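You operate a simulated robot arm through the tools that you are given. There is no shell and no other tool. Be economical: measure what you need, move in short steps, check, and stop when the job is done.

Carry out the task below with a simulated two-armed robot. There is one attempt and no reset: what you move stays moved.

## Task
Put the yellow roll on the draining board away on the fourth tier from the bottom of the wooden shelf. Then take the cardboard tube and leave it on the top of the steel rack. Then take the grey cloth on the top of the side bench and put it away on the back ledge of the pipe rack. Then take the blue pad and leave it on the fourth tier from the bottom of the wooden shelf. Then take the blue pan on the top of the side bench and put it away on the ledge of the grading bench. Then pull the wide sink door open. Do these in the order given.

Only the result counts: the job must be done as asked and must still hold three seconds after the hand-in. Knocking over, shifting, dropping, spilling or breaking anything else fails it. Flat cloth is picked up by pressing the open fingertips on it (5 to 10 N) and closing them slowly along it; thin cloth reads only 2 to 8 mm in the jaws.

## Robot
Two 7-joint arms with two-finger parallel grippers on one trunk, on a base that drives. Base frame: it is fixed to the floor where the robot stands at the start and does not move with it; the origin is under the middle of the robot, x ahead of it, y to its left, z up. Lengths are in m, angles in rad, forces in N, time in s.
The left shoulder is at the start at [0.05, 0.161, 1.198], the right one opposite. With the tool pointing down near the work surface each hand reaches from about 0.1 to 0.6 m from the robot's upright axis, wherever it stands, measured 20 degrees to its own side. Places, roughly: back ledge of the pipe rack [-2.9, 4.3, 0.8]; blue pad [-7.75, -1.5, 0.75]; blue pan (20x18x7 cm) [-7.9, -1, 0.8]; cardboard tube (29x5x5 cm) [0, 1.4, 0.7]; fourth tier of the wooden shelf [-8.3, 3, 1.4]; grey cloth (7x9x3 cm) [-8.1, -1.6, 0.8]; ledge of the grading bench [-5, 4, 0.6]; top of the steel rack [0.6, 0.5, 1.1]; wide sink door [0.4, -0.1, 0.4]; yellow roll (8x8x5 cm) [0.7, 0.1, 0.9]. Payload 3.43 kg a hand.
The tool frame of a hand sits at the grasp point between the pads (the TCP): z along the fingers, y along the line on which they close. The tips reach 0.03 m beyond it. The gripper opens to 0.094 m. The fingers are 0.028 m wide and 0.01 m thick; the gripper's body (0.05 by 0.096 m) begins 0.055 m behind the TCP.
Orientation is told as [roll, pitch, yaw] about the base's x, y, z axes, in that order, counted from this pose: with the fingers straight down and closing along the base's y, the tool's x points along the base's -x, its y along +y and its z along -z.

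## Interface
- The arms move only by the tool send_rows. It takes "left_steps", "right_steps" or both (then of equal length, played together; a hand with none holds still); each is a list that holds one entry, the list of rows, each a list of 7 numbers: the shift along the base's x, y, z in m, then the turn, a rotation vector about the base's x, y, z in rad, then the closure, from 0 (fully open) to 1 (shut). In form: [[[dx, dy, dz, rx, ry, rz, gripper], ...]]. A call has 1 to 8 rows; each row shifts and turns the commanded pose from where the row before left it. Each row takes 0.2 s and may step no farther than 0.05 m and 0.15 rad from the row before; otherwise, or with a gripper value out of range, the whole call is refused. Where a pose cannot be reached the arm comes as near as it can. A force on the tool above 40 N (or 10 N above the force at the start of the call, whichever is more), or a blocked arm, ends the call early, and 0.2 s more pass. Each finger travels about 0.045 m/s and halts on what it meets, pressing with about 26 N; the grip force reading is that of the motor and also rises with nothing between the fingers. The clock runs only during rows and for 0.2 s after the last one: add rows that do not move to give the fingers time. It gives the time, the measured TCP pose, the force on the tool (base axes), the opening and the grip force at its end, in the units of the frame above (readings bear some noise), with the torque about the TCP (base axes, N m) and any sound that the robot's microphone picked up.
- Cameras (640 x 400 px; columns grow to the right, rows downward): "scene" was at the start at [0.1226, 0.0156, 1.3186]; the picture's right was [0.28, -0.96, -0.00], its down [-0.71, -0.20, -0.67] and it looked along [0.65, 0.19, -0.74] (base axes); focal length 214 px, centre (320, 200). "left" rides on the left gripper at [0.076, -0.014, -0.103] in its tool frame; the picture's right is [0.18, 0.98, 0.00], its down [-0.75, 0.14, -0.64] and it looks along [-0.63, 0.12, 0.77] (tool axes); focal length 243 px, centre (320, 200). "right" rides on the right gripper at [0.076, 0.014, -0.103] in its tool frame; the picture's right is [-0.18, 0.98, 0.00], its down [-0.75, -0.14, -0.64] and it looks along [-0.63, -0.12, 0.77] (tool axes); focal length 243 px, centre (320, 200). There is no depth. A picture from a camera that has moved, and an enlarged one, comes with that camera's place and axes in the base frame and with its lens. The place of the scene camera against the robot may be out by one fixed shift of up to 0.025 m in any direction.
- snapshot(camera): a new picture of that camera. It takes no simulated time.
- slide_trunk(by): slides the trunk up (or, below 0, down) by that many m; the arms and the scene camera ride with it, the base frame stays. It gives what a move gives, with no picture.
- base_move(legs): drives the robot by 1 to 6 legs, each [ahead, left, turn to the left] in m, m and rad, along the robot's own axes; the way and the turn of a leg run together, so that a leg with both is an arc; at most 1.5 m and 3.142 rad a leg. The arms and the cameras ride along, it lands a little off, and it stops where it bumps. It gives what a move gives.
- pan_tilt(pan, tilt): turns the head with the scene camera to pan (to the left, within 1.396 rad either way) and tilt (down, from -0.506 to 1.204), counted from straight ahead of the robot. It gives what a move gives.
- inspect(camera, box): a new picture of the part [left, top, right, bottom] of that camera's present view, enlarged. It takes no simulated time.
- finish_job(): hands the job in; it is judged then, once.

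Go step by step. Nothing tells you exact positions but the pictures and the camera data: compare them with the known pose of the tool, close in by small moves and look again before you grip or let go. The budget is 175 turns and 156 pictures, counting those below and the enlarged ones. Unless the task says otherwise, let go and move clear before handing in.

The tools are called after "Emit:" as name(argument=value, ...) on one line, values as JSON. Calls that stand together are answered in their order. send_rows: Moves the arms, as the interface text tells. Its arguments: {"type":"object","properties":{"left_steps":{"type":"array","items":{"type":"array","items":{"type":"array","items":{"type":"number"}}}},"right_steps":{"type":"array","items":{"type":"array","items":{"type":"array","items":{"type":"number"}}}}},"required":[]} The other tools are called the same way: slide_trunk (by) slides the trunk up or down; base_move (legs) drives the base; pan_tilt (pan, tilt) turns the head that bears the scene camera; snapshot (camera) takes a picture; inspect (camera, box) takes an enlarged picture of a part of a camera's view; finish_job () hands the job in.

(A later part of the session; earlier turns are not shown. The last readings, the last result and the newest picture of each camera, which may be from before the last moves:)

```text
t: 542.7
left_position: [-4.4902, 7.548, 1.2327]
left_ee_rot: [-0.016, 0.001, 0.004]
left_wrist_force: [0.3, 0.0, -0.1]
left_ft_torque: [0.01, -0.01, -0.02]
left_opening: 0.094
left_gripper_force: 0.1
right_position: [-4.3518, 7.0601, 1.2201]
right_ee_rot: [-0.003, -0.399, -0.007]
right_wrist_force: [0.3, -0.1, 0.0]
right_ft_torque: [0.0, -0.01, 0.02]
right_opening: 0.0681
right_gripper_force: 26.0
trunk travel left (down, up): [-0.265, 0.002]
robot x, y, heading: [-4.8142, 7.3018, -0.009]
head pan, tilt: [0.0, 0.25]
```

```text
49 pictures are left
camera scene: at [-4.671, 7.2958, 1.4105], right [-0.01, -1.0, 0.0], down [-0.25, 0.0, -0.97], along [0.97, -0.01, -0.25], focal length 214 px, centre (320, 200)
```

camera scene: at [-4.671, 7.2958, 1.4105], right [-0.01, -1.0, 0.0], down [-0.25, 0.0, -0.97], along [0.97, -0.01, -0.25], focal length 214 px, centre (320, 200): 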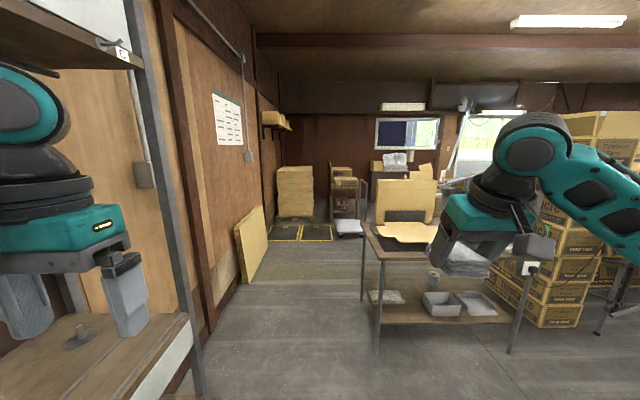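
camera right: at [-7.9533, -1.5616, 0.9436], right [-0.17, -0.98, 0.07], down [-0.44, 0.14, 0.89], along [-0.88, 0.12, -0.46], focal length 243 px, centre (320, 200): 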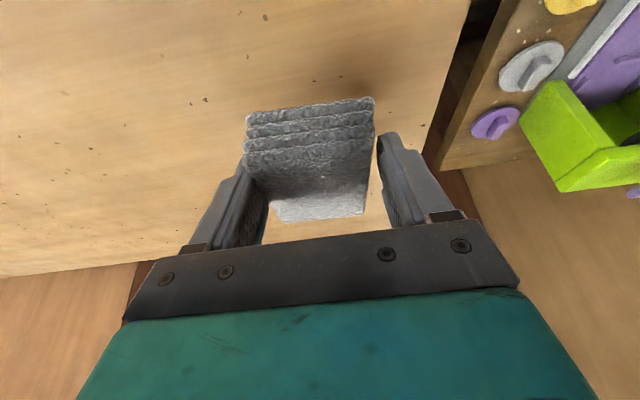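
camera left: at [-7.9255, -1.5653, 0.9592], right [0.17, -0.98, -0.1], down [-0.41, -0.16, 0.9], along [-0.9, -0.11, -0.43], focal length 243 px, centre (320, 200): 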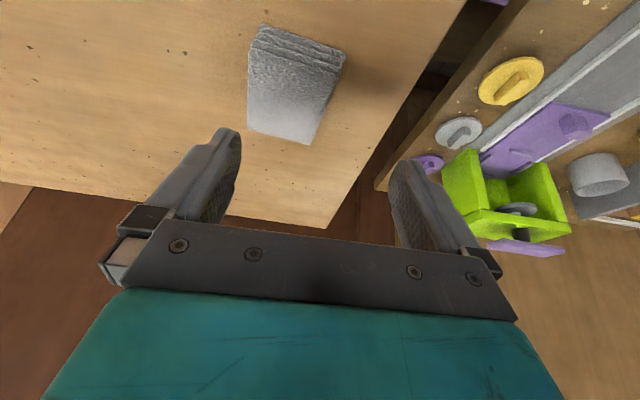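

The lane along the wall is open. I'm passing between the table end and the wall, then looking south at the rack's back.

Emit:
base_move(legs=[[0.6, 0.12, 0.009], [1.3, 0, 0], [0.65, -0.35, 0], [0, 0, -1.571]])

Emit:
snapshot(camera="scene")

```text
t: 545.4
left_position: [-4.0353, 7.639, 1.2351]
left_ee_rot: [0.002, -0.01, -0.003]
left_wrist_force: [0.6, 0.1, 0.4]
left_ft_torque: [0.03, 0.02, 0.03]
left_opening: 0.094
left_gripper_force: 0.1
right_position: [-3.8831, 7.1577, 1.2226]
right_ee_rot: [0.0, -0.404, 0.009]
right_wrist_force: [0.0, 0.4, 0.1]
right_ft_torque: [0.01, -0.01, 0.0]
right_opening: 0.0684
right_gripper_force: 26.2
trunk travel left (down, up): [-0.265, 0.002]
robot x, y, heading: [-4.3403, 7.3939, 0.008]
head pan, tilt: [0.0, 0.25]
stopped in leg 1: the robot was blocked; the commanded pose is now the measured one
```

```text
48 pictures are left
camera scene: at [-4.2072, 7.3861, 1.4115], right [0.01, -1.0, 0.0], down [-0.24, 0.0, -0.97], along [0.97, 0.01, -0.24], focal length 214 px, centre (320, 200)
```

scene: 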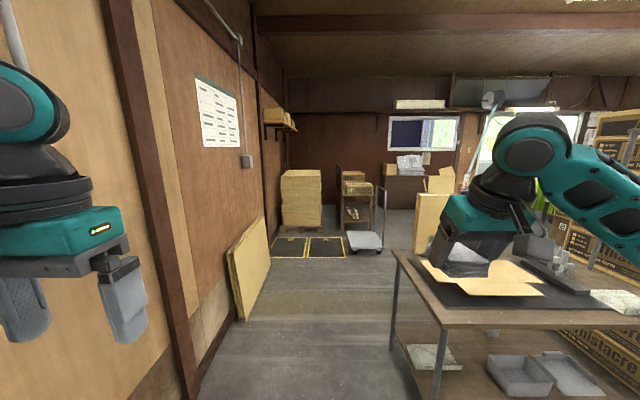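

The left elbow seems to have touched the wall shelving. I'll back off a touch and tuck the left arm inward to narrow the robot.

Emit:
base_move(legs=[[-0.06, -0.05, 0]])

Emit:
send_rows(left_steps=[[[0.03, -0.03, 0, 0, 0, 0, 0], [0.03, -0.03, 0, 0, 0, 0, 0], [0.03, -0.03, 0, 0, 0, 0, 0], [0.03, -0.03, 0, 0, 0, 0, 0], [0.03, -0.03, 0, 0, 0, 0, 0]]])

Emit:
pan_tilt(pan=1.2, tilt=0.3)

Emit:
snapshot(camera="scene")

```text
t: 546.4
left_position: [-4.089, 7.5903, 1.2314]
left_ee_rot: [-0.005, 0.001, -0.002]
left_wrist_force: [0.2, 0.2, 0.4]
left_ft_torque: [0.02, -0.03, 0.03]
left_opening: 0.0941
left_gripper_force: 0.0
right_position: [-3.9368, 7.1096, 1.2196]
right_ee_rot: [-0.001, -0.399, 0.007]
right_wrist_force: [0.0, 0.3, -0.9]
right_ft_torque: [0.01, 0.0, -0.01]
right_opening: 0.0682
right_gripper_force: 26.1
trunk travel left (down, up): [-0.265, 0.002]
robot x, y, heading: [-4.4004, 7.3435, 0.008]
head pan, tilt: [0.0, 0.25]
```

```text
t: 547.8
left_position: [-3.9764, 7.4439, 1.2384]
left_ee_rot: [0.019, -0.006, -0.025]
left_wrist_force: [1.2, -0.1, -0.4]
left_ft_torque: [-0.04, 0.04, -0.02]
left_opening: 0.094
left_gripper_force: 0.1
left hand out of reach, approached as far as the arm can: row 5
right_position: [-3.9459, 7.0861, 1.2181]
right_ee_rot: [0.015, -0.404, -0.006]
right_wrist_force: [0.5, -0.2, 0.3]
right_ft_torque: [0.04, 0.02, 0.01]
right_opening: 0.0679
right_gripper_force: 25.6
trunk travel left (down, up): [-0.265, 0.002]
robot x, y, heading: [-4.4012, 7.3393, 0.005]
head pan, tilt: [0.0, 0.25]
stopped in row 5 (left hand): the arm was blocked; the commanded pose is now the measured one
```

```text
t: 549.2
left_position: [-3.9766, 7.4443, 1.2372]
left_ee_rot: [0.023, -0.002, -0.02]
left_wrist_force: [0.5, -0.1, 0.4]
left_ft_torque: [0.0, -0.02, 0.0]
left_opening: 0.094
left_gripper_force: 0.2
right_position: [-3.9431, 7.0853, 1.2176]
right_ee_rot: [0.018, -0.406, -0.005]
right_wrist_force: [-0.3, 0.5, 0.2]
right_ft_torque: [-0.03, 0.03, 0.0]
right_opening: 0.068
right_gripper_force: 25.9
trunk travel left (down, up): [-0.265, 0.002]
robot x, y, heading: [-4.399, 7.3453, 0.004]
head pan, tilt: [1.201, 0.3]
```

```text
47 pictures are left
camera scene: at [-4.3266, 7.4013, 1.4075], right [0.93, -0.36, 0.0], down [-0.1, -0.26, -0.96], along [0.34, 0.9, -0.28], focal length 214 px, centre (320, 200)
```

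scene: 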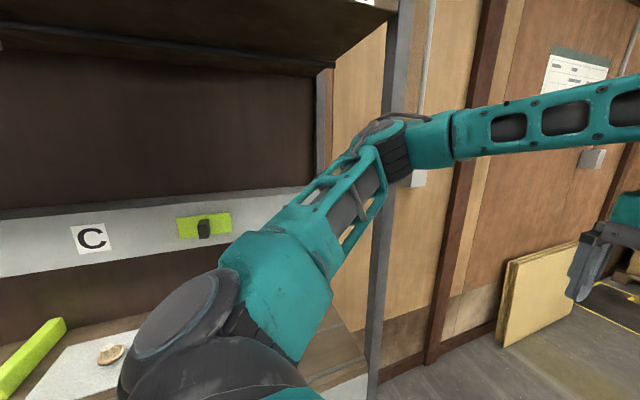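

The left elbow presses on the shelving post. I'll back away, turn to face south so the elbows point along the lane, and then slide sideways through.

Emit:
base_move(legs=[[-0.3, -0.2, 0], [0, 0, -1.571]])

Emit:
pan_tilt(pan=0.7, tilt=0.5)

Emit:
snapshot(camera="scene")

```text
t: 555.4
left_position: [-4.5714, 6.7071, 1.2336]
left_ee_rot: [-0.002, 0.001, -1.573]
left_wrist_force: [0.0, 0.0, 0.3]
left_ft_torque: [-0.02, -0.01, -0.01]
left_opening: 0.094
left_gripper_force: 0.1
right_position: [-4.9354, 6.6733, 1.2192]
right_ee_rot: [-0.004, -0.399, -1.56]
right_wrist_force: [-0.1, 1.1, -0.6]
right_ft_torque: [-0.02, 0.01, -0.01]
right_opening: 0.0682
right_gripper_force: 25.7
trunk travel left (down, up): [-0.265, 0.002]
robot x, y, heading: [-4.6993, 7.1366, -1.558]
head pan, tilt: [1.201, 0.3]
```

```text
t: 556.3
left_position: [-4.5709, 6.7071, 1.2336]
left_ee_rot: [-0.001, 0.002, -1.574]
left_wrist_force: [0.3, 0.5, 0.2]
left_ft_torque: [-0.02, 0.0, -0.01]
left_opening: 0.0939
left_gripper_force: 0.1
right_position: [-4.9336, 6.6729, 1.2185]
right_ee_rot: [-0.002, -0.399, -1.56]
right_wrist_force: [-0.8, -0.2, -0.7]
right_ft_torque: [0.02, 0.0, -0.01]
right_opening: 0.0682
right_gripper_force: 25.9
trunk travel left (down, up): [-0.265, 0.002]
robot x, y, heading: [-4.7003, 7.1393, -1.554]
head pan, tilt: [0.7, 0.499]
```

```text
46 pictures are left
camera scene: at [-4.6331, 7.0223, 1.3874], right [-0.76, -0.65, 0.0], down [-0.31, 0.36, -0.88], along [0.57, -0.66, -0.48], focal length 214 px, centre (320, 200)
```

scene: 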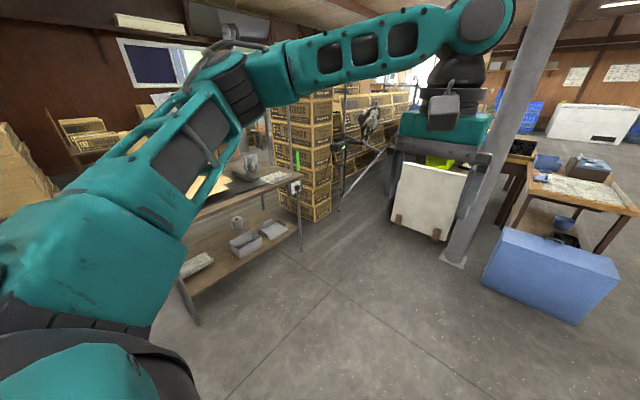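

Facing south, the arms now fit along the lane. I'm sliding left (+x) at y≈7.33 past the table end.

Emit:
base_move(legs=[[-0.19, 0, -0.017], [0, 1.2, 0]])

```text
t: 563.5
left_position: [-3.3951, 6.8762, 1.233]
left_ee_rot: [0.0, 0.0, -1.608]
left_wrist_force: [0.3, 0.8, -0.4]
left_ft_torque: [-0.04, -0.04, 0.01]
left_opening: 0.0938
left_gripper_force: 0.0
right_position: [-3.7583, 6.8546, 1.2204]
right_ee_rot: [-0.006, -0.399, -1.593]
right_wrist_force: [0.4, 0.4, 0.0]
right_ft_torque: [-0.03, 0.02, 0.01]
right_opening: 0.0682
right_gripper_force: 26.0
trunk travel left (down, up): [-0.265, 0.002]
robot x, y, heading: [-3.5096, 7.3086, -1.593]
head pan, tilt: [0.7, 0.499]
```

Past the first half without touching. Continuing.

Emit:
base_move(legs=[[-0.03, 0, 0.022], [0, 1.2, 0]])

Emit:
pan_tilt(pan=0.0, tilt=0.4)

Emit:
snapshot(camera="scene")

```text
t: 570.1
left_position: [-2.1788, 6.8941, 1.2334]
left_ee_rot: [-0.002, 0.003, -1.608]
left_wrist_force: [0.0, 0.2, -0.1]
left_ft_torque: [-0.03, -0.02, 0.0]
left_opening: 0.0942
left_gripper_force: 0.1
right_position: [-2.5427, 6.8716, 1.2194]
right_ee_rot: [-0.007, -0.398, -1.595]
right_wrist_force: [-1.1, -0.5, 0.1]
right_ft_torque: [0.02, -0.01, 0.0]
right_opening: 0.0681
right_gripper_force: 26.3
trunk travel left (down, up): [-0.265, 0.002]
robot x, y, heading: [-2.2928, 7.328, -1.591]
head pan, tilt: [0.7, 0.499]
```

```text
t: 571.2
left_position: [-2.1787, 6.8936, 1.2334]
left_ee_rot: [-0.002, 0.002, -1.61]
left_wrist_force: [-0.2, -0.6, -0.3]
left_ft_torque: [-0.01, -0.04, 0.02]
left_opening: 0.0941
left_gripper_force: 0.0
right_position: [-2.542, 6.8728, 1.2189]
right_ee_rot: [-0.006, -0.395, -1.593]
right_wrist_force: [-0.3, 1.4, -0.8]
right_ft_torque: [-0.02, 0.03, 0.01]
right_opening: 0.0683
right_gripper_force: 25.6
trunk travel left (down, up): [-0.265, 0.002]
robot x, y, heading: [-2.2921, 7.3269, -1.593]
head pan, tilt: [0.0, 0.4]
```

```text
45 pictures are left
camera scene: at [-2.2886, 7.1887, 1.3965], right [-1.0, 0.02, 0.0], down [0.01, 0.39, -0.92], along [-0.02, -0.92, -0.39], focal length 214 px, centre (320, 200)
```

scene: 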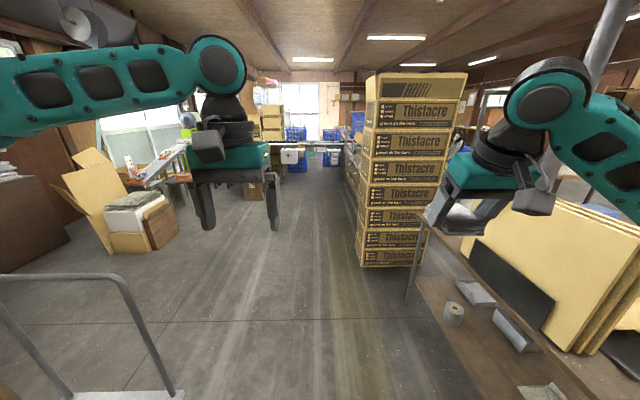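

An open aisle runs south behind the rack. I'll shift left a bit and drive along it to the rack's back.

Emit:
base_move(legs=[[0, 0.15, 0.022], [0.7, 0.15, 0], [1.3, 0, 0], [0.6, 0, 0]])

Emit:
pan_tilt(pan=-1.2, tilt=0.5)

Emit:
snapshot(camera="scene")

```text
t: 585.2
left_position: [-1.8845, 4.2872, 1.234]
left_ee_rot: [-0.002, 0.003, -1.589]
left_wrist_force: [-0.1, -1.2, -0.5]
left_ft_torque: [0.02, 0.0, -0.02]
left_opening: 0.0938
left_gripper_force: 0.0
right_position: [-2.2473, 4.258, 1.2194]
right_ee_rot: [-0.006, -0.398, -1.574]
right_wrist_force: [0.1, 0.4, -0.7]
right_ft_torque: [0.01, -0.01, 0.0]
right_opening: 0.0682
right_gripper_force: 26.0
trunk travel left (down, up): [-0.265, 0.002]
robot x, y, heading: [-2.0065, 4.718, -1.573]
head pan, tilt: [0.0, 0.4]
```

```text
t: 586.6
left_position: [-1.883, 4.2877, 1.2328]
left_ee_rot: [-0.002, 0.002, -1.589]
left_wrist_force: [0.0, -1.2, -0.7]
left_ft_torque: [0.02, 0.03, 0.01]
left_opening: 0.0939
left_gripper_force: 0.1
right_position: [-2.2471, 4.2579, 1.2191]
right_ee_rot: [-0.004, -0.397, -1.574]
right_wrist_force: [0.2, 0.6, -1.1]
right_ft_torque: [-0.02, -0.02, 0.02]
right_opening: 0.0681
right_gripper_force: 26.3
trunk travel left (down, up): [-0.265, 0.002]
robot x, y, heading: [-2.0096, 4.7178, -1.575]
head pan, tilt: [-1.201, 0.499]
```

```text
44 pictures are left
camera scene: at [-2.0849, 4.6394, 1.3874], right [-0.36, 0.93, 0.0], down [0.45, 0.17, -0.88], along [-0.82, -0.32, -0.48], focal length 214 px, centre (320, 200)
```

scene: 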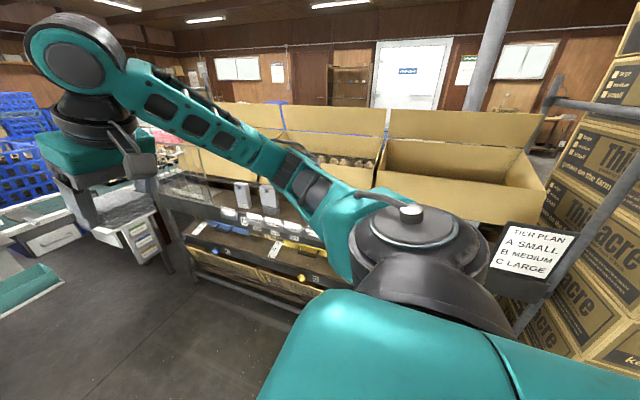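

The back ledge is right here with items on it. I'm turning to face it (west).

Emit:
base_move(legs=[[0, 0, -1.568]])

Emit:
pan_tilt(pan=0.0, tilt=0.6)

Emit:
snapshot(camera="scene")

```text
t: 590.8
left_position: [-2.4375, 4.5932, 1.2331]
left_ee_rot: [-0.003, 0.001, 3.129]
left_wrist_force: [0.1, 0.5, 0.1]
left_ft_torque: [0.03, 0.0, -0.03]
left_opening: 0.094
left_gripper_force: 0.0
right_position: [-2.468, 4.9556, 1.2192]
right_ee_rot: [-0.004, -0.398, -3.138]
right_wrist_force: [-0.8, -0.2, -0.5]
right_ft_torque: [0.01, 0.02, 0.0]
right_opening: 0.0681
right_gripper_force: 25.6
trunk travel left (down, up): [-0.265, 0.002]
robot x, y, heading: [-2.009, 4.7162, -3.135]
head pan, tilt: [-1.201, 0.499]
```

```text
t: 592.2
left_position: [-2.4371, 4.5938, 1.2335]
left_ee_rot: [-0.003, 0.001, 3.13]
left_wrist_force: [-0.3, 0.0, -0.1]
left_ft_torque: [-0.03, 0.03, -0.02]
left_opening: 0.094
left_gripper_force: 0.0
right_position: [-2.468, 4.9564, 1.2192]
right_ee_rot: [-0.006, -0.398, -3.137]
right_wrist_force: [0.9, 0.5, -1.0]
right_ft_torque: [-0.01, 0.02, 0.0]
right_opening: 0.0682
right_gripper_force: 26.0
trunk travel left (down, up): [-0.265, 0.002]
robot x, y, heading: [-2.0077, 4.7179, -3.137]
head pan, tilt: [0.0, 0.6]
```

```text
43 pictures are left
camera scene: at [-2.1283, 4.7117, 1.3783], right [0.0, 1.0, 0.0], down [0.56, 0.0, -0.83], along [-0.83, 0.0, -0.56], focal length 214 px, centre (320, 200)
```

scene: 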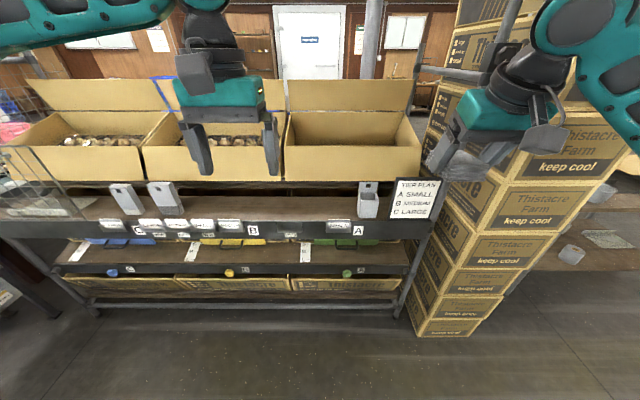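

The ledge board is at z≈0.8, x -2.82 to -3.05, free between y≈4.15 and 4.8. I'm moving the robot to bring the right hand in front of that free stretch.

Emit:
base_move(legs=[[0.05, 0.43, 0], [0.33, 0.0, 0]])

Emit:
send_rows(right_steps=[[[0.03, 0, -0.035, 0, 0, 0, 1], [0.03, 0, -0.035, 0, 0, 0, 1], [0.02, 0, -0.04, 0, 0, 0, 1], [0.01, 0, -0.04, 0, 0.03, 0, 1], [0, 0, -0.045, 0, 0.03, 0, 1], [0, 0, -0.045, 0, 0.03, 0, 1], [0, 0, -0.04, 0, 0.03, 0, 1]]])

Emit:
pan_tilt(pan=-0.3, tilt=0.7)

Emit:
snapshot(camera="scene")

Emit:
snapshot(camera="right")

```text
t: 596.7
left_position: [-2.8145, 4.1549, 1.2336]
left_ee_rot: [-0.002, 0.002, 3.132]
left_wrist_force: [-0.8, 0.6, -0.3]
left_ft_torque: [-0.01, 0.0, 0.0]
left_opening: 0.0942
left_gripper_force: 0.1
right_position: [-2.8469, 4.5177, 1.2175]
right_ee_rot: [-0.006, -0.397, -3.135]
right_wrist_force: [0.0, -0.5, -0.4]
right_ft_torque: [0.01, -0.03, 0.0]
right_opening: 0.0682
right_gripper_force: 26.3
trunk travel left (down, up): [-0.265, 0.002]
robot x, y, heading: [-2.3831, 4.2839, -3.131]
head pan, tilt: [0.0, 0.6]
```

```text
t: 598.3
left_position: [-2.8136, 4.155, 1.2334]
left_ee_rot: [-0.002, 0.002, 3.134]
left_wrist_force: [-0.4, 0.5, 0.0]
left_ft_torque: [-0.04, -0.02, 0.0]
left_opening: 0.0941
left_gripper_force: 0.1
right_position: [-2.7557, 4.5169, 0.9391]
right_ee_rot: [-0.006, -0.517, -3.133]
right_wrist_force: [-0.2, -0.4, 0.2]
right_ft_torque: [-0.02, -0.01, -0.03]
right_opening: 0.0681
right_gripper_force: 26.2
trunk travel left (down, up): [-0.265, 0.002]
robot x, y, heading: [-2.3813, 4.2823, -3.134]
head pan, tilt: [0.0, 0.6]
```

```text
t: 599.1
left_position: [-2.8137, 4.1543, 1.2342]
left_ee_rot: [-0.001, 0.002, 3.134]
left_wrist_force: [-0.1, 1.1, -0.5]
left_ft_torque: [-0.02, 0.02, 0.01]
left_opening: 0.094
left_gripper_force: 0.1
right_position: [-2.7564, 4.5171, 0.9397]
right_ee_rot: [-0.007, -0.515, -3.135]
right_wrist_force: [0.2, -0.7, -0.6]
right_ft_torque: [0.02, -0.01, 0.01]
right_opening: 0.068
right_gripper_force: 26.0
trunk travel left (down, up): [-0.265, 0.002]
robot x, y, heading: [-2.3837, 4.2832, -3.136]
head pan, tilt: [-0.3, 0.7]
```

```text
42 pictures are left
camera scene: at [-2.4987, 4.2994, 1.3697], right [0.29, 0.96, 0.0], down [0.62, -0.19, -0.77], along [-0.73, 0.22, -0.64], focal length 214 px, centre (320, 200)
```

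scene: 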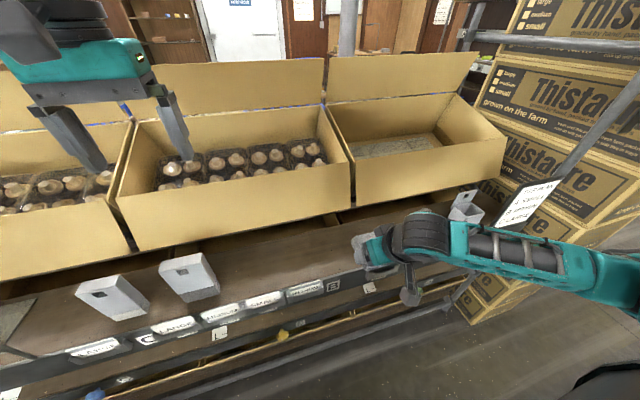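

```text
41 pictures are left
camera right: at [-2.6412, 4.5032, 0.991], right [-0.16, -0.98, 0.09], down [-0.34, 0.14, 0.93], along [-0.93, 0.12, -0.35], focal length 243 px, centre (320, 200)
```

right: 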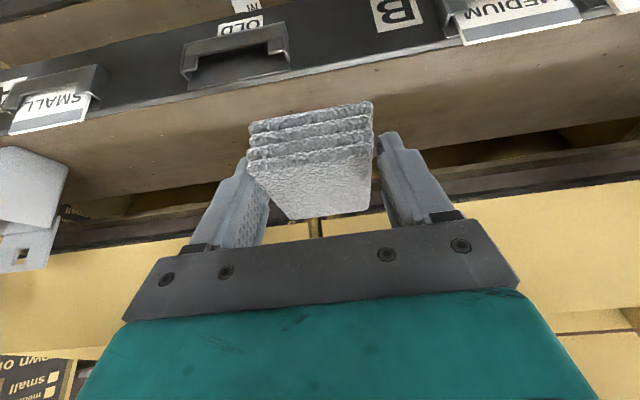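

The ledge's front edge is at x≈-2.815 and the boxes are set back at x≈-3.03, so there is room. I'm moving the cloth over the ledge and lowering it.

Emit:
send_rows(right_steps=[[[-0.03, 0, -0.005, 0, 0, 0, 1], [-0.03, 0, -0.01, 0, 0, 0, 1], [-0.03, 0, -0.01, 0, 0, 0, 1], [-0.03, 0, -0.015, 0, 0, 0, 1], [-0.018, 0, -0.015, 0, 0, 0, 1], [0, 0, -0.01, 0, 0, 0, 1]]])

Emit:
inspect(camera="scene", box=[280, 160, 520, 320])

```text
t: 600.5
left_position: [-2.8144, 4.155, 1.2338]
left_ee_rot: [-0.001, 0.001, 3.132]
left_wrist_force: [0.6, 0.2, -0.6]
left_ft_torque: [0.0, 0.01, -0.02]
left_opening: 0.0941
left_gripper_force: 0.0
right_position: [-2.8957, 4.5173, 0.8741]
right_ee_rot: [-0.006, -0.519, -3.134]
right_wrist_force: [0.5, -0.8, -0.6]
right_ft_torque: [0.01, 0.01, 0.0]
right_opening: 0.0683
right_gripper_force: 26.0
trunk travel left (down, up): [-0.265, 0.002]
robot x, y, heading: [-2.3843, 4.2841, -3.131]
head pan, tilt: [-0.3, 0.7]
```

```text
2.50 times, centred on (400, 240) of scene
camera zoom: at [-2.4986, 4.2996, 1.3697], right [0.29, 0.96, 0.0], down [0.62, -0.19, -0.76], along [-0.73, 0.22, -0.64], focal length 536 px, centre (120, 100)
```

zoom: 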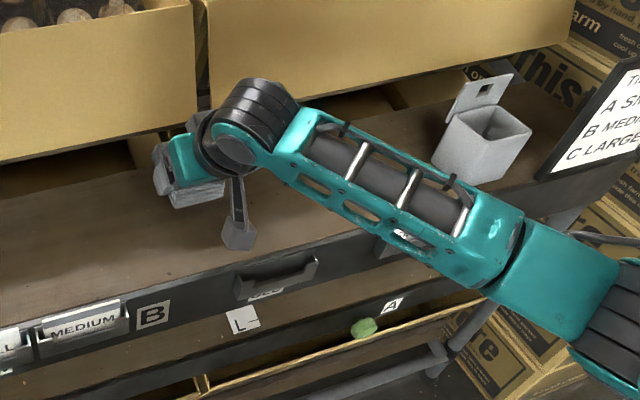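

The cloth is over the ledge. I'm lowering in small steps to contact.

Emit:
send_rows(right_steps=[[[0, 0, -0.012, 0, 0, 0, 1], [0, 0, -0.01, 0, 0, 0, 1], [0, 0, -0.006, 0, 0, 0, 1], [0, 0, -0.004, 0, 0, 0, 1], [0, 0, 0, 0, 0, 0, 1]]])

Emit:
snapshot(camera="right")

```text
t: 601.7
left_position: [-2.8133, 4.1547, 1.2324]
left_ee_rot: [-0.001, 0.001, 3.133]
left_wrist_force: [-0.1, 0.6, 0.0]
left_ft_torque: [0.05, -0.02, 0.0]
left_opening: 0.0941
left_gripper_force: 0.2
right_position: [-2.8946, 4.5183, 0.8422]
right_ee_rot: [-0.006, -0.517, -3.134]
right_wrist_force: [1.0, 1.0, 0.5]
right_ft_torque: [0.03, -0.02, 0.0]
right_opening: 0.0681
right_gripper_force: 26.1
trunk travel left (down, up): [-0.265, 0.002]
robot x, y, heading: [-2.3823, 4.2823, -3.131]
head pan, tilt: [-0.3, 0.7]
```

```text
39 pictures are left
camera right: at [-2.7794, 4.504, 0.8926], right [-0.16, -0.98, 0.09], down [-0.34, 0.13, 0.93], along [-0.93, 0.12, -0.35], focal length 243 px, centre (320, 200)
```

right: 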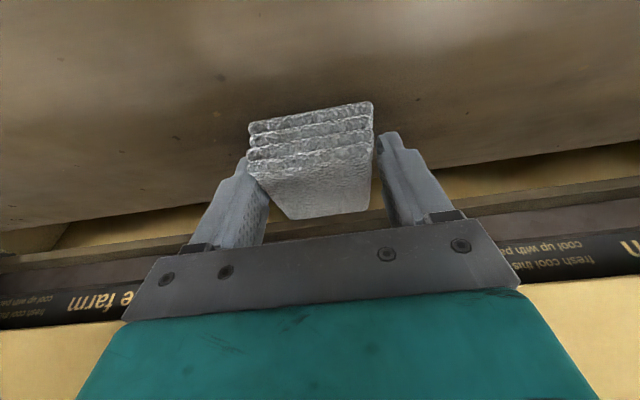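

No contact yet, and the cloth is well within the ledge depth. Lower a little more.

Emit:
send_rows(right_steps=[[[0.005, 0, -0.004, 0, 0, 0, 1], [0, 0, -0.004, 0, 0, 0, 1], [0, 0, -0.003, 0, 0, 0, 1], [0, 0, 0, 0, 0, 0, 1]]])

Emit:
send_rows(right_steps=[[[0, 0, -0.003, 0, 0, 0, 1], [0, 0, -0.003, 0, 0, 0, 1], [0, 0, 0, 0, 0, 0, 1]]])

```text
t: 602.7
left_position: [-2.8125, 4.1537, 1.2339]
left_ee_rot: [-0.003, 0.001, 3.133]
left_wrist_force: [0.7, 0.1, 0.1]
left_ft_torque: [0.0, -0.01, -0.01]
left_opening: 0.094
left_gripper_force: 0.1
right_position: [-2.8884, 4.5186, 0.8349]
right_ee_rot: [-0.007, -0.524, -3.137]
right_wrist_force: [4.1, 0.5, 20.2]
right_ft_torque: [-0.18, -0.58, 0.07]
right_opening: 0.0681
right_gripper_force: 26.1
trunk travel left (down, up): [-0.265, 0.002]
robot x, y, heading: [-2.3843, 4.2835, -3.127]
head pan, tilt: [-0.3, 0.7]
```

```text
t: 603.4
left_position: [-2.8124, 4.1554, 1.2337]
left_ee_rot: [-0.005, 0.001, 3.134]
left_wrist_force: [0.1, 0.1, -0.9]
left_ft_torque: [-0.01, -0.03, -0.02]
left_opening: 0.0938
left_gripper_force: 0.0
right_position: [-2.8946, 4.5174, 0.8336]
right_ee_rot: [-0.004, -0.538, -3.135]
right_wrist_force: [3.8, -1.2, 14.8]
right_ft_torque: [0.13, -0.44, -0.02]
right_opening: 0.0682
right_gripper_force: 26.2
trunk travel left (down, up): [-0.265, 0.002]
robot x, y, heading: [-2.3863, 4.2832, -3.131]
head pan, tilt: [-0.3, 0.7]
stopped in row 3 (right hand): the force on the tool passed its limit (the readings are from after the stop); the commanded pose is now the measured one
```

Contact made. I'm releasing the cloth slowly.

Emit:
send_rows(right_steps=[[[0, 0, 0.001, 0, 0, 0, 0.2], [0, 0, 0.001, 0, 0, 0, 0.1], [0, 0, 0, 0, 0, 0, 0], [0, 0, 0, 0, 0, 0, 0], [0, 0, 0, 0, 0, 0, 0]]])

Emit:
send_rows(right_steps=[[[0.005, 0, 0.015, 0, 0, 0, 0], [0.01, 0, 0.02, 0, 0, 0, 0], [0.03, 0, 0.02, 0, 0, 0, 0], [0.04, 0, 0.02, 0, 0, 0, 0], [0.045, 0, 0.01, 0, 0, 0, 0]]])

Emit:
snapshot(camera="right")

```text
t: 604.6
left_position: [-2.813, 4.1553, 1.2354]
left_ee_rot: [-0.001, -0.001, 3.133]
left_wrist_force: [-0.1, 0.0, 0.3]
left_ft_torque: [0.02, -0.01, 0.03]
left_opening: 0.0939
left_gripper_force: 0.2
right_position: [-2.8923, 4.5183, 0.833]
right_ee_rot: [-0.005, -0.532, -3.136]
right_wrist_force: [1.4, 10.5, 12.1]
right_ft_torque: [-0.23, -0.06, 0.03]
right_opening: 0.0877
right_gripper_force: 0.1
trunk travel left (down, up): [-0.265, 0.002]
robot x, y, heading: [-2.3825, 4.2788, -3.137]
head pan, tilt: [-0.3, 0.7]
```

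```text
t: 605.8
left_position: [-2.8123, 4.1541, 1.2337]
left_ee_rot: [-0.003, 0.001, 3.134]
left_wrist_force: [1.1, 1.3, -0.3]
left_ft_torque: [0.03, 0.03, -0.03]
left_opening: 0.0937
left_gripper_force: 0.0
right_position: [-2.7606, 4.5199, 0.9201]
right_ee_rot: [-0.005, -0.531, -3.134]
right_wrist_force: [1.3, -0.5, 0.6]
right_ft_torque: [0.01, 0.02, -0.02]
right_opening: 0.0941
right_gripper_force: 0.0
trunk travel left (down, up): [-0.265, 0.002]
robot x, y, heading: [-2.3873, 4.2818, -3.136]
head pan, tilt: [-0.3, 0.7]
```

```text
38 pictures are left
camera right: at [-2.6443, 4.5052, 0.9694], right [-0.15, -0.98, 0.09], down [-0.33, 0.14, 0.94], along [-0.93, 0.11, -0.34], focal length 243 px, centre (320, 200)
```

right: 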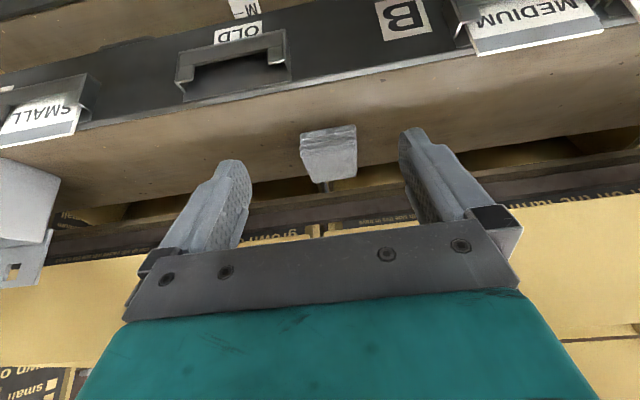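

The cloth rests on the ledge. I'm raising the hand and leaving by the same way: back off, face south, reverse north.

Emit:
send_rows(right_steps=[[[0.02, 0, 0.04, 0, -0.03, 0, 0], [0.01, 0, 0.045, 0, -0.03, 0, 0], [0, 0, 0.045, 0, -0.03, 0, 0], [0, 0, 0.045, 0, -0.03, 0, 0], [0, 0, 0.045, 0, 0, 0, 0], [0, 0, 0.045, 0, 0, 0, 0], [0, 0, 0.035, 0, 0, 0, 0]]])

Emit:
inspect(camera="scene", box=[280, 180, 440, 300])

Emit:
base_move(legs=[[-0.4, -0.3, 0], [0, 0, 1.565]])

```text
t: 607.4
left_position: [-2.8144, 4.1539, 1.2333]
left_ee_rot: [-0.002, 0.002, 3.133]
left_wrist_force: [0.2, 0.3, 0.1]
left_ft_torque: [0.0, -0.02, 0.02]
left_opening: 0.0941
left_gripper_force: 0.1
right_position: [-2.7383, 4.5188, 1.2163]
right_ee_rot: [-0.004, -0.408, -3.136]
right_wrist_force: [0.9, 0.7, 0.3]
right_ft_torque: [0.0, -0.03, 0.02]
right_opening: 0.094
right_gripper_force: 0.1
right hand out of reach, approached as far as the arm can: row 2, 3
trunk travel left (down, up): [-0.265, 0.002]
robot x, y, heading: [-2.3837, 4.28, -3.134]
head pan, tilt: [-0.3, 0.7]
```

```text
3.33 times, centred on (360, 240) of scene
camera zoom: at [-2.4983, 4.2994, 1.3697], right [0.29, 0.96, 0.0], down [0.62, -0.19, -0.77], along [-0.73, 0.22, -0.64], focal length 715 px, centre (187, 67)
```

zoom: 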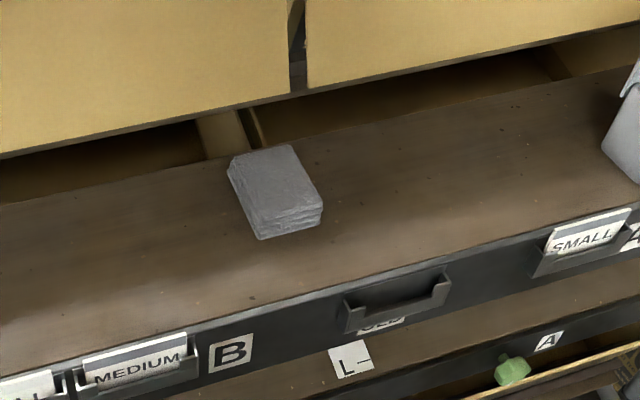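

```text
t: 614.2
left_position: [-1.8486, 4.1566, 1.2336]
left_ee_rot: [-0.002, 0.002, -1.563]
left_wrist_force: [0.2, 0.4, 0.4]
left_ft_torque: [0.02, 0.0, -0.02]
left_opening: 0.0939
left_gripper_force: 0.1
right_position: [-2.2137, 4.2268, 1.2179]
right_ee_rot: [-0.003, -0.41, -1.548]
right_wrist_force: [0.3, 0.3, 0.1]
right_ft_torque: [0.0, -0.01, -0.02]
right_opening: 0.0938
right_gripper_force: 0.0
trunk travel left (down, up): [-0.265, 0.002]
robot x, y, heading: [-1.9843, 4.5857, -1.545]
head pan, tilt: [-0.3, 0.7]
```

The cloth is safely placed. I'm reversing north and sliding back west through the lane, in two checked stages.

Emit:
base_move(legs=[[-1.35, 0, -0.026], [-0.7, -0.28, 0], [-0.69, 0, 0]])

```text
t: 628.0
left_position: [-2.1097, 6.8889, 1.2336]
left_ee_rot: [-0.002, 0.002, -1.619]
left_wrist_force: [0.1, 1.1, -0.3]
left_ft_torque: [0.0, 0.0, 0.01]
left_opening: 0.094
left_gripper_force: 0.2
right_position: [-2.4712, 6.9782, 1.2168]
right_ee_rot: [-0.004, -0.41, -1.606]
right_wrist_force: [-0.8, 0.1, -0.9]
right_ft_torque: [-0.03, -0.02, 0.01]
right_opening: 0.0938
right_gripper_force: 0.0
trunk travel left (down, up): [-0.265, 0.002]
robot x, y, heading: [-2.22, 7.3262, -1.6]
head pan, tilt: [-0.3, 0.7]
```

On track at (-2.22, 7.33). I'm sliding west.

Emit:
base_move(legs=[[0, 0, 0.029], [0, -1.2, 0]])

Emit:
base_move(legs=[[0, 0, 0.0], [0, -1.25, 0]])

```text
t: 634.5
left_position: [-3.298, 6.8919, 1.2333]
left_ee_rot: [-0.002, 0.002, -1.583]
left_wrist_force: [-1.0, 1.3, 0.5]
left_ft_torque: [0.0, 0.01, -0.01]
left_opening: 0.094
left_gripper_force: 0.1
right_position: [-3.662, 6.969, 1.217]
right_ee_rot: [-0.003, -0.412, -1.567]
right_wrist_force: [0.1, 0.0, -0.2]
right_ft_torque: [0.02, 0.03, 0.0]
right_opening: 0.0942
right_gripper_force: 0.0
trunk travel left (down, up): [-0.265, 0.002]
robot x, y, heading: [-3.4247, 7.322, -1.566]
head pan, tilt: [-0.3, 0.7]
```

```text
t: 641.1
left_position: [-4.5617, 6.901, 1.2333]
left_ee_rot: [-0.002, 0.0, -1.609]
left_wrist_force: [-0.1, -0.2, -0.4]
left_ft_torque: [0.01, 0.02, 0.0]
left_opening: 0.0938
left_gripper_force: 0.0
right_position: [-4.9226, 6.9866, 1.2165]
right_ee_rot: [-0.003, -0.409, -1.594]
right_wrist_force: [-0.2, -0.1, 0.5]
right_ft_torque: [0.02, 0.04, -0.01]
right_opening: 0.094
right_gripper_force: 0.1
trunk travel left (down, up): [-0.265, 0.002]
robot x, y, heading: [-4.674, 7.3375, -1.595]
head pan, tilt: [-0.3, 0.7]
```

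Out of the lane. I'm driving round the crate and down toward the side bench.

Emit:
base_move(legs=[[0.75, -0.25, 0.024], [0.05, -1.0, 0], [0, -0.95, 0]])

Emit:
base_move(legs=[[1.4, 0, 0], [1.4, 0, 0], [1.35, 0.3, 0], [1.35, 0.1, 0], [1.2, 0, 0]])

```text
t: 654.8
left_position: [-6.7882, 6.12, 1.2331]
left_ee_rot: [-0.003, 0.001, -1.603]
left_wrist_force: [-0.7, 0.1, 1.0]
left_ft_torque: [-0.02, -0.01, 0.01]
left_opening: 0.0942
left_gripper_force: 0.1
right_position: [-7.151, 6.2034, 1.2174]
right_ee_rot: [-0.003, -0.41, -1.587]
right_wrist_force: [-0.3, -0.4, 0.0]
right_ft_torque: [0.01, -0.02, 0.04]
right_opening: 0.0937
right_gripper_force: 0.1
trunk travel left (down, up): [-0.265, 0.002]
robot x, y, heading: [-6.9029, 6.551, -1.59]
head pan, tilt: [-0.3, 0.7]
```

```text
t: 687.0
left_position: [-6.2926, -0.5983, 1.2335]
left_ee_rot: [-0.001, 0.002, -1.559]
left_wrist_force: [0.5, 0.4, -0.4]
left_ft_torque: [0.0, 0.03, 0.02]
left_opening: 0.094
left_gripper_force: 0.1
right_position: [-6.6594, -0.5325, 1.2169]
right_ee_rot: [-0.003, -0.41, -1.543]
right_wrist_force: [-0.1, 0.3, -1.3]
right_ft_torque: [-0.02, 0.01, -0.02]
right_opening: 0.094
right_gripper_force: 0.0
trunk travel left (down, up): [-0.265, 0.002]
robot x, y, heading: [-6.428, -0.1705, -1.544]
head pan, tilt: [-0.3, 0.7]
```

Near the bench again. I'm turning west and positioning so the right hand is over the chill pad.

Emit:
base_move(legs=[[0, 0, -1.598], [0.72, 0, 0], [0, 1.4, 0], [0.2, 0.2, 0]])

Emit:
send_rows(right_steps=[[[0, 0, -0.02, 0, -0.1, 0, 0], [0, 0, -0.02, 0, -0.1, 0, 0], [0, 0, -0.02, 0, -0.1, 0, 0], [0, 0, 0, 0, -0.11, 0, 0], [0, 0, 0, 0, 0, 0.14, 0], [0, 0, 0, 0, 0, 0.14, 0], [0, 0, 0, 0, 0, 0.14, 0], [0, 0, 0, 0, 0, 0.14, 0]]])

Emit:
send_rows(right_steps=[[[0, 0, 0, 0, 0, 0.14, 0], [0, 0, 0, 0, 0, 0.14, 0], [0, 0, 0, 0, 0, 0.14, 0], [0, 0, 0, 0, 0, 0.14, 0], [0, 0, 0, 0, 0, 0.14, 0], [0, 0, 0, 0, 0, 0.14, 0], [0, 0, 0, 0, 0, 0.14, 0], [0, 0, 0, 0, 0, 0.031, 0]]])

Emit:
snapshot(camera="scene")

```text
t: 702.9
left_position: [-7.8033, -1.8299, 1.2342]
left_ee_rot: [-0.003, 0.002, 3.105]
left_wrist_force: [-0.7, 0.1, -1.3]
left_ft_torque: [0.0, 0.01, -0.02]
left_opening: 0.0941
left_gripper_force: 0.0
right_position: [-7.717, -1.468, 1.2169]
right_ee_rot: [-0.003, -0.41, 3.121]
right_wrist_force: [0.0, -0.4, 0.3]
right_ft_torque: [0.01, -0.01, -0.01]
right_opening: 0.0938
right_gripper_force: 0.1
trunk travel left (down, up): [-0.265, 0.002]
robot x, y, heading: [-7.37, -1.7156, 3.123]
head pan, tilt: [-0.3, 0.7]
```

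```text
t: 704.7
left_position: [-7.8016, -1.8298, 1.2343]
left_ee_rot: [-0.002, 0.0, 3.105]
left_wrist_force: [0.7, -0.3, -0.9]
left_ft_torque: [0.01, 0.0, 0.01]
left_opening: 0.0939
left_gripper_force: 0.0
right_position: [-7.7168, -1.4675, 1.1564]
right_ee_rot: [-0.011, 0.0, -2.598]
right_wrist_force: [-0.3, 0.8, 0.1]
right_ft_torque: [0.0, 0.01, -0.01]
right_opening: 0.0938
right_gripper_force: 0.1
trunk travel left (down, up): [-0.265, 0.002]
robot x, y, heading: [-7.3635, -1.7143, 3.121]
head pan, tilt: [-0.3, 0.7]
```

```text
t: 706.5
left_position: [-7.8014, -1.8296, 1.2327]
left_ee_rot: [-0.001, 0.003, 3.104]
left_wrist_force: [-0.1, -0.8, -0.8]
left_ft_torque: [0.0, -0.02, -0.02]
left_opening: 0.0938
left_gripper_force: 0.0
right_position: [-7.7161, -1.4681, 1.1568]
right_ee_rot: [-0.013, -0.001, -1.587]
right_wrist_force: [-0.7, -1.1, 0.2]
right_ft_torque: [0.01, -0.01, 0.02]
right_opening: 0.0938
right_gripper_force: 0.0
trunk travel left (down, up): [-0.265, 0.002]
robot x, y, heading: [-7.3671, -1.7172, 3.117]
head pan, tilt: [-0.3, 0.7]
```

```text
36 pictures are left
camera scene: at [-7.4821, -1.6934, 1.3697], right [0.31, 0.95, 0.0], down [0.61, -0.2, -0.76], along [-0.73, 0.24, -0.64], focal length 214 px, centre (320, 200)
```

scene: 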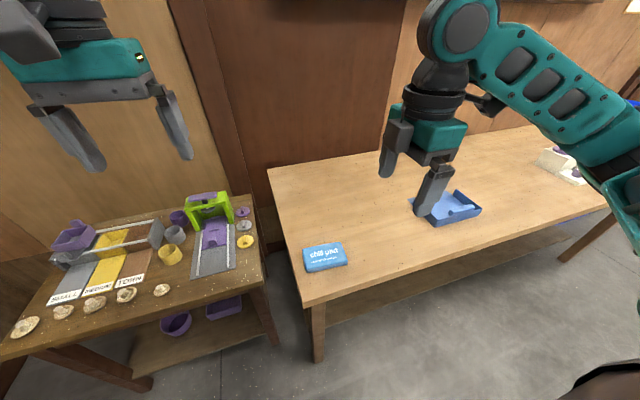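

The gripper is turned so it closes along x, across the pad's short side. I'm moving over the pad for a close look.

Emit:
send_rows(right_steps=[[[-0.025, -0.017, -0.02, 0, 0, 0, 0], [-0.025, -0.017, -0.03, 0, 0, 0, 0], [-0.025, -0.017, -0.03, 0, 0, 0, 0], [-0.025, -0.017, -0.03, 0, 0, 0, 0], [-0.02, -0.012, -0.035, 0, 0, 0, 0], [-0.014, -0.008, -0.035, 0, 0, 0, 0]]])

Emit:
snapshot(camera="right")

```text
t: 707.9
left_position: [-7.8027, -1.8307, 1.2335]
left_ee_rot: [-0.001, 0.001, 3.105]
left_wrist_force: [0.3, 0.1, -0.3]
left_ft_torque: [-0.04, 0.0, -0.03]
left_opening: 0.094
left_gripper_force: 0.1
right_position: [-7.8492, -1.5571, 0.9784]
right_ee_rot: [-0.012, 0.0, -1.589]
right_wrist_force: [-0.7, -0.3, -0.1]
right_ft_torque: [0.0, -0.03, -0.01]
right_opening: 0.094
right_gripper_force: 0.0
trunk travel left (down, up): [-0.265, 0.002]
robot x, y, heading: [-7.3662, -1.7166, 3.12]
head pan, tilt: [-0.3, 0.7]
```

```text
35 pictures are left
camera right: at [-7.8336, -1.48, 1.08], right [0.98, -0.2, -0.01], down [-0.15, -0.75, 0.64], along [-0.14, -0.63, -0.77], focal length 243 px, centre (320, 200)
```

right: 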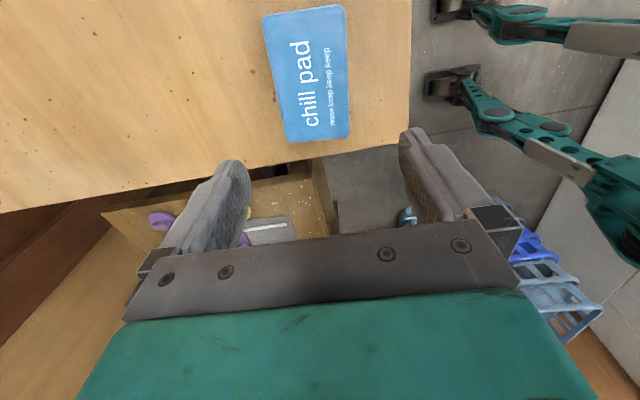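

The pad measures about 7.7 × 12.5 cm, centred at (-7.860, -1.550), with a slight rotation. I'm aligning and descending part-way.

Emit:
send_rows(right_steps=[[[-0.006, 0.004, -0.02, 0, 0, -0.045, 0], [-0.0055, 0.003, -0.03, 0, 0, -0.045, 0], [0, 0, -0.03, 0, 0, 0, 0], [0, 0, -0.03, 0, 0, 0, 0], [0, 0, -0.015, 0, 0, 0, 0], [0, 0, 0, 0, 0, 0, 0]]])

Emit:
snapshot(camera="right")

```text
t: 709.3
left_position: [-7.8015, -1.8297, 1.2346]
left_ee_rot: [-0.004, 0.002, 3.105]
left_wrist_force: [-0.2, 0.0, -0.2]
left_ft_torque: [-0.01, 0.0, 0.02]
left_opening: 0.0939
left_gripper_force: 0.0
right_position: [-7.8631, -1.5481, 0.8506]
right_ee_rot: [-0.01, 0.0, -1.681]
right_wrist_force: [0.2, -0.5, -0.2]
right_ft_torque: [0.02, 0.01, -0.02]
right_opening: 0.0941
right_gripper_force: 0.1
trunk travel left (down, up): [-0.265, 0.002]
robot x, y, heading: [-7.3684, -1.7129, 3.117]
head pan, tilt: [-0.3, 0.7]
```

```text
34 pictures are left
camera right: at [-7.8407, -1.4753, 0.9532], right [0.96, -0.29, -0.01], down [-0.22, -0.73, 0.64], along [-0.19, -0.61, -0.77], focal length 243 px, centre (320, 200)
```

right: 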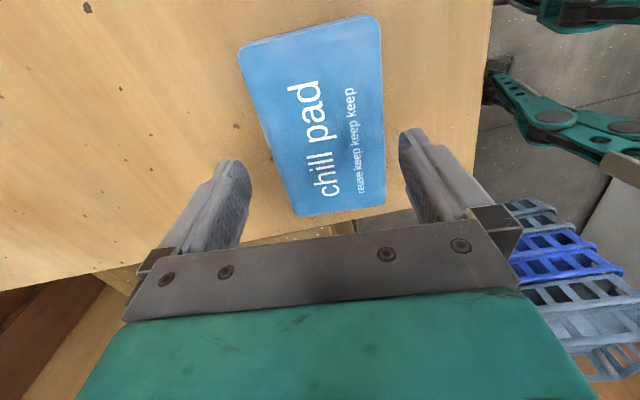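

The pad sits between the fingers. I'm descending to just above the bench and closing.

Emit:
send_rows(right_steps=[[[0.001, 0, -0.02, 0, 0, 0, 0], [0, 0, -0.01, 0, 0, 0, 0], [0, 0, -0.004, 0, 0, 0, 0], [0, 0, -0.003, 0, 0, 0, 0], [0, 0, 0, 0, 0, 0, 0]]])

Emit:
send_rows(right_steps=[[[0, 0, 0, 0, 0, 0, 0.2], [0, 0, 0, 0, 0, 0, 0.4], [0, 0, 0, 0, 0, 0, 0.7], [0, 0, 0, 0, 0, 0, 1], [0, 0, 0, 0, 0, 0, 1]]])

Emit:
snapshot(camera="right")

```text
t: 710.5
left_position: [-7.8022, -1.829, 1.2344]
left_ee_rot: [-0.002, 0.002, 3.105]
left_wrist_force: [0.1, 0.1, -0.3]
left_ft_torque: [-0.03, -0.02, 0.0]
left_opening: 0.0942
left_gripper_force: 0.0
right_position: [-7.8622, -1.548, 0.8146]
right_ee_rot: [-0.012, 0.0, -1.679]
right_wrist_force: [1.3, -0.5, -0.7]
right_ft_torque: [0.0, -0.01, 0.0]
right_opening: 0.094
right_gripper_force: 0.0
trunk travel left (down, up): [-0.265, 0.002]
robot x, y, heading: [-7.3698, -1.7168, 3.123]
head pan, tilt: [-0.3, 0.7]
```

```text
t: 711.7
left_position: [-7.8019, -1.8302, 1.2327]
left_ee_rot: [-0.002, 0.002, 3.106]
left_wrist_force: [-0.9, 0.5, -0.1]
left_ft_torque: [0.01, -0.02, 0.03]
left_opening: 0.094
left_gripper_force: 0.1
right_position: [-7.862, -1.5489, 0.8146]
right_ee_rot: [-0.01, -0.001, -1.679]
right_wrist_force: [0.1, 0.1, 0.7]
right_ft_torque: [-0.03, -0.03, 0.03]
right_opening: 0.0797
right_gripper_force: 25.8
trunk travel left (down, up): [-0.265, 0.002]
robot x, y, heading: [-7.3679, -1.7148, 3.128]
head pan, tilt: [-0.3, 0.7]
```

```text
33 pictures are left
camera right: at [-7.8399, -1.4742, 0.9168], right [0.96, -0.29, -0.01], down [-0.21, -0.73, 0.64], along [-0.19, -0.61, -0.77], focal length 243 px, centre (320, 200)
```

right: 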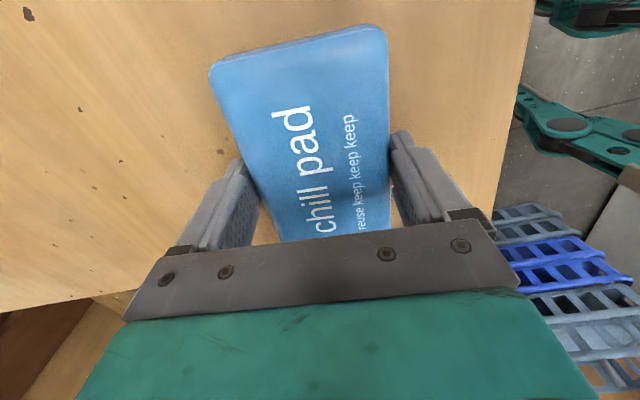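

The pad is gripped at 8 cm width. I'm lifting gently, then higher.

Emit:
send_rows(right_steps=[[[0, 0, 0.005, 0, 0, 0, 1], [0, 0, 0.01, 0, 0, 0, 1], [0, 0, 0.02, 0, 0, 0, 1], [0, 0, 0.03, 0, 0, 0, 1], [0, 0, 0.035, 0, 0, 0, 1], [0, 0, 0.04, 0, 0, 0, 1], [0, 0, 0.04, 0, 0, 0, 1], [0, 0, 0.04, 0, 0, 0, 1]]])

Emit:
send_rows(right_steps=[[[0.01, 0, 0.04, 0, 0, 0, 1], [0.02, 0.01, 0.04, 0, 0, 0, 1], [0.02, 0.01, 0.04, 0, 0, 0, 1], [0.02, 0.01, 0.04, 0, 0, 0, 1], [0.02, 0.01, 0.03, 0, 0, 0, 1]]])

Emit:
snapshot(camera="right")

```text
t: 713.5
left_position: [-7.8029, -1.8297, 1.2347]
left_ee_rot: [-0.002, 0.002, 3.106]
left_wrist_force: [0.9, -0.7, 0.3]
left_ft_torque: [0.01, -0.04, 0.04]
left_opening: 0.0939
left_gripper_force: 0.1
right_position: [-7.8605, -1.5478, 1.0346]
right_ee_rot: [-0.012, -0.001, -1.68]
right_wrist_force: [0.3, -0.3, -1.6]
right_ft_torque: [0.02, -0.03, 0.01]
right_opening: 0.0796
right_gripper_force: 26.1
trunk travel left (down, up): [-0.265, 0.002]
robot x, y, heading: [-7.3694, -1.7172, 3.121]
head pan, tilt: [-0.3, 0.7]
```

```text
t: 714.7
left_position: [-7.8017, -1.8295, 1.2346]
left_ee_rot: [-0.002, 0.002, 3.106]
left_wrist_force: [0.2, 0.0, 0.0]
left_ft_torque: [-0.01, 0.01, 0.02]
left_opening: 0.0943
left_gripper_force: 0.0
right_position: [-7.7702, -1.5079, 1.224]
right_ee_rot: [-0.011, 0.0, -1.682]
right_wrist_force: [0.1, 0.0, -1.1]
right_ft_torque: [-0.02, -0.01, -0.01]
right_opening: 0.0793
right_gripper_force: 26.0
trunk travel left (down, up): [-0.265, 0.002]
robot x, y, heading: [-7.3708, -1.7175, 3.117]
head pan, tilt: [-0.3, 0.7]
```

```text
32 pictures are left
camera right: at [-7.7489, -1.4348, 1.3266], right [0.96, -0.29, -0.01], down [-0.22, -0.73, 0.64], along [-0.19, -0.61, -0.77], focal length 243 px, centre (320, 200)
```

right: 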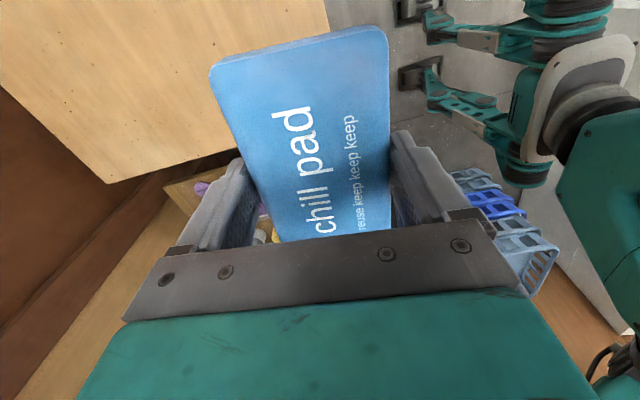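

Held firmly. I'm driving to the wooden shelf again.

Emit:
base_move(legs=[[-0.35, -0.6, 0.02], [0, -1.4, 0], [0, -1.4, 0], [0, -1.08, 0]])

Emit:
pan_tilt(pan=-0.2, tilt=0.1)

Emit:
snapshot(camera="scene")

```text
t: 737.0
left_position: [-7.4032, 2.692, 1.2328]
left_ee_rot: [-0.003, 0.003, 3.107]
left_wrist_force: [0.2, -0.5, -0.3]
left_ft_torque: [0.0, 0.01, -0.03]
left_opening: 0.0942
left_gripper_force: 0.1
right_position: [-7.3747, 3.0115, 1.2234]
right_ee_rot: [-0.01, 0.0, -1.675]
right_wrist_force: [0.0, 0.3, -2.3]
right_ft_torque: [0.0, -0.02, 0.04]
right_opening: 0.0794
right_gripper_force: 26.4
trunk travel left (down, up): [-0.265, 0.002]
robot x, y, heading: [-6.9742, 2.8101, 3.127]
head pan, tilt: [-0.3, 0.7]
```

```text
t: 738.0
left_position: [-7.403, 2.6923, 1.2335]
left_ee_rot: [-0.003, 0.002, 3.111]
left_wrist_force: [0.2, 0.3, -0.2]
left_ft_torque: [0.03, 0.03, 0.0]
left_opening: 0.0939
left_gripper_force: 0.0
right_position: [-7.3747, 3.0129, 1.2231]
right_ee_rot: [-0.011, -0.001, -1.676]
right_wrist_force: [0.1, 0.3, -2.8]
right_ft_torque: [0.02, 0.03, -0.03]
right_opening: 0.0795
right_gripper_force: 26.3
trunk travel left (down, up): [-0.265, 0.002]
robot x, y, heading: [-6.9681, 2.8136, 3.128]
head pan, tilt: [-0.201, 0.099]
```

```text
31 pictures are left
camera scene: at [-7.0932, 2.8225, 1.4244], right [0.22, 0.98, 0.0], down [0.1, -0.02, -0.99], along [-0.97, 0.21, -0.1], focal length 214 px, centre (320, 200)
```

scene: 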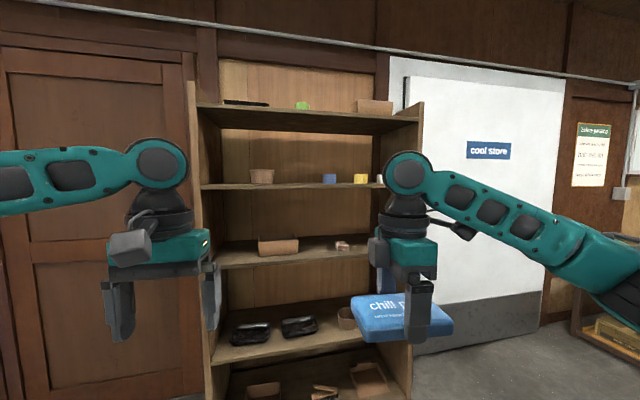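

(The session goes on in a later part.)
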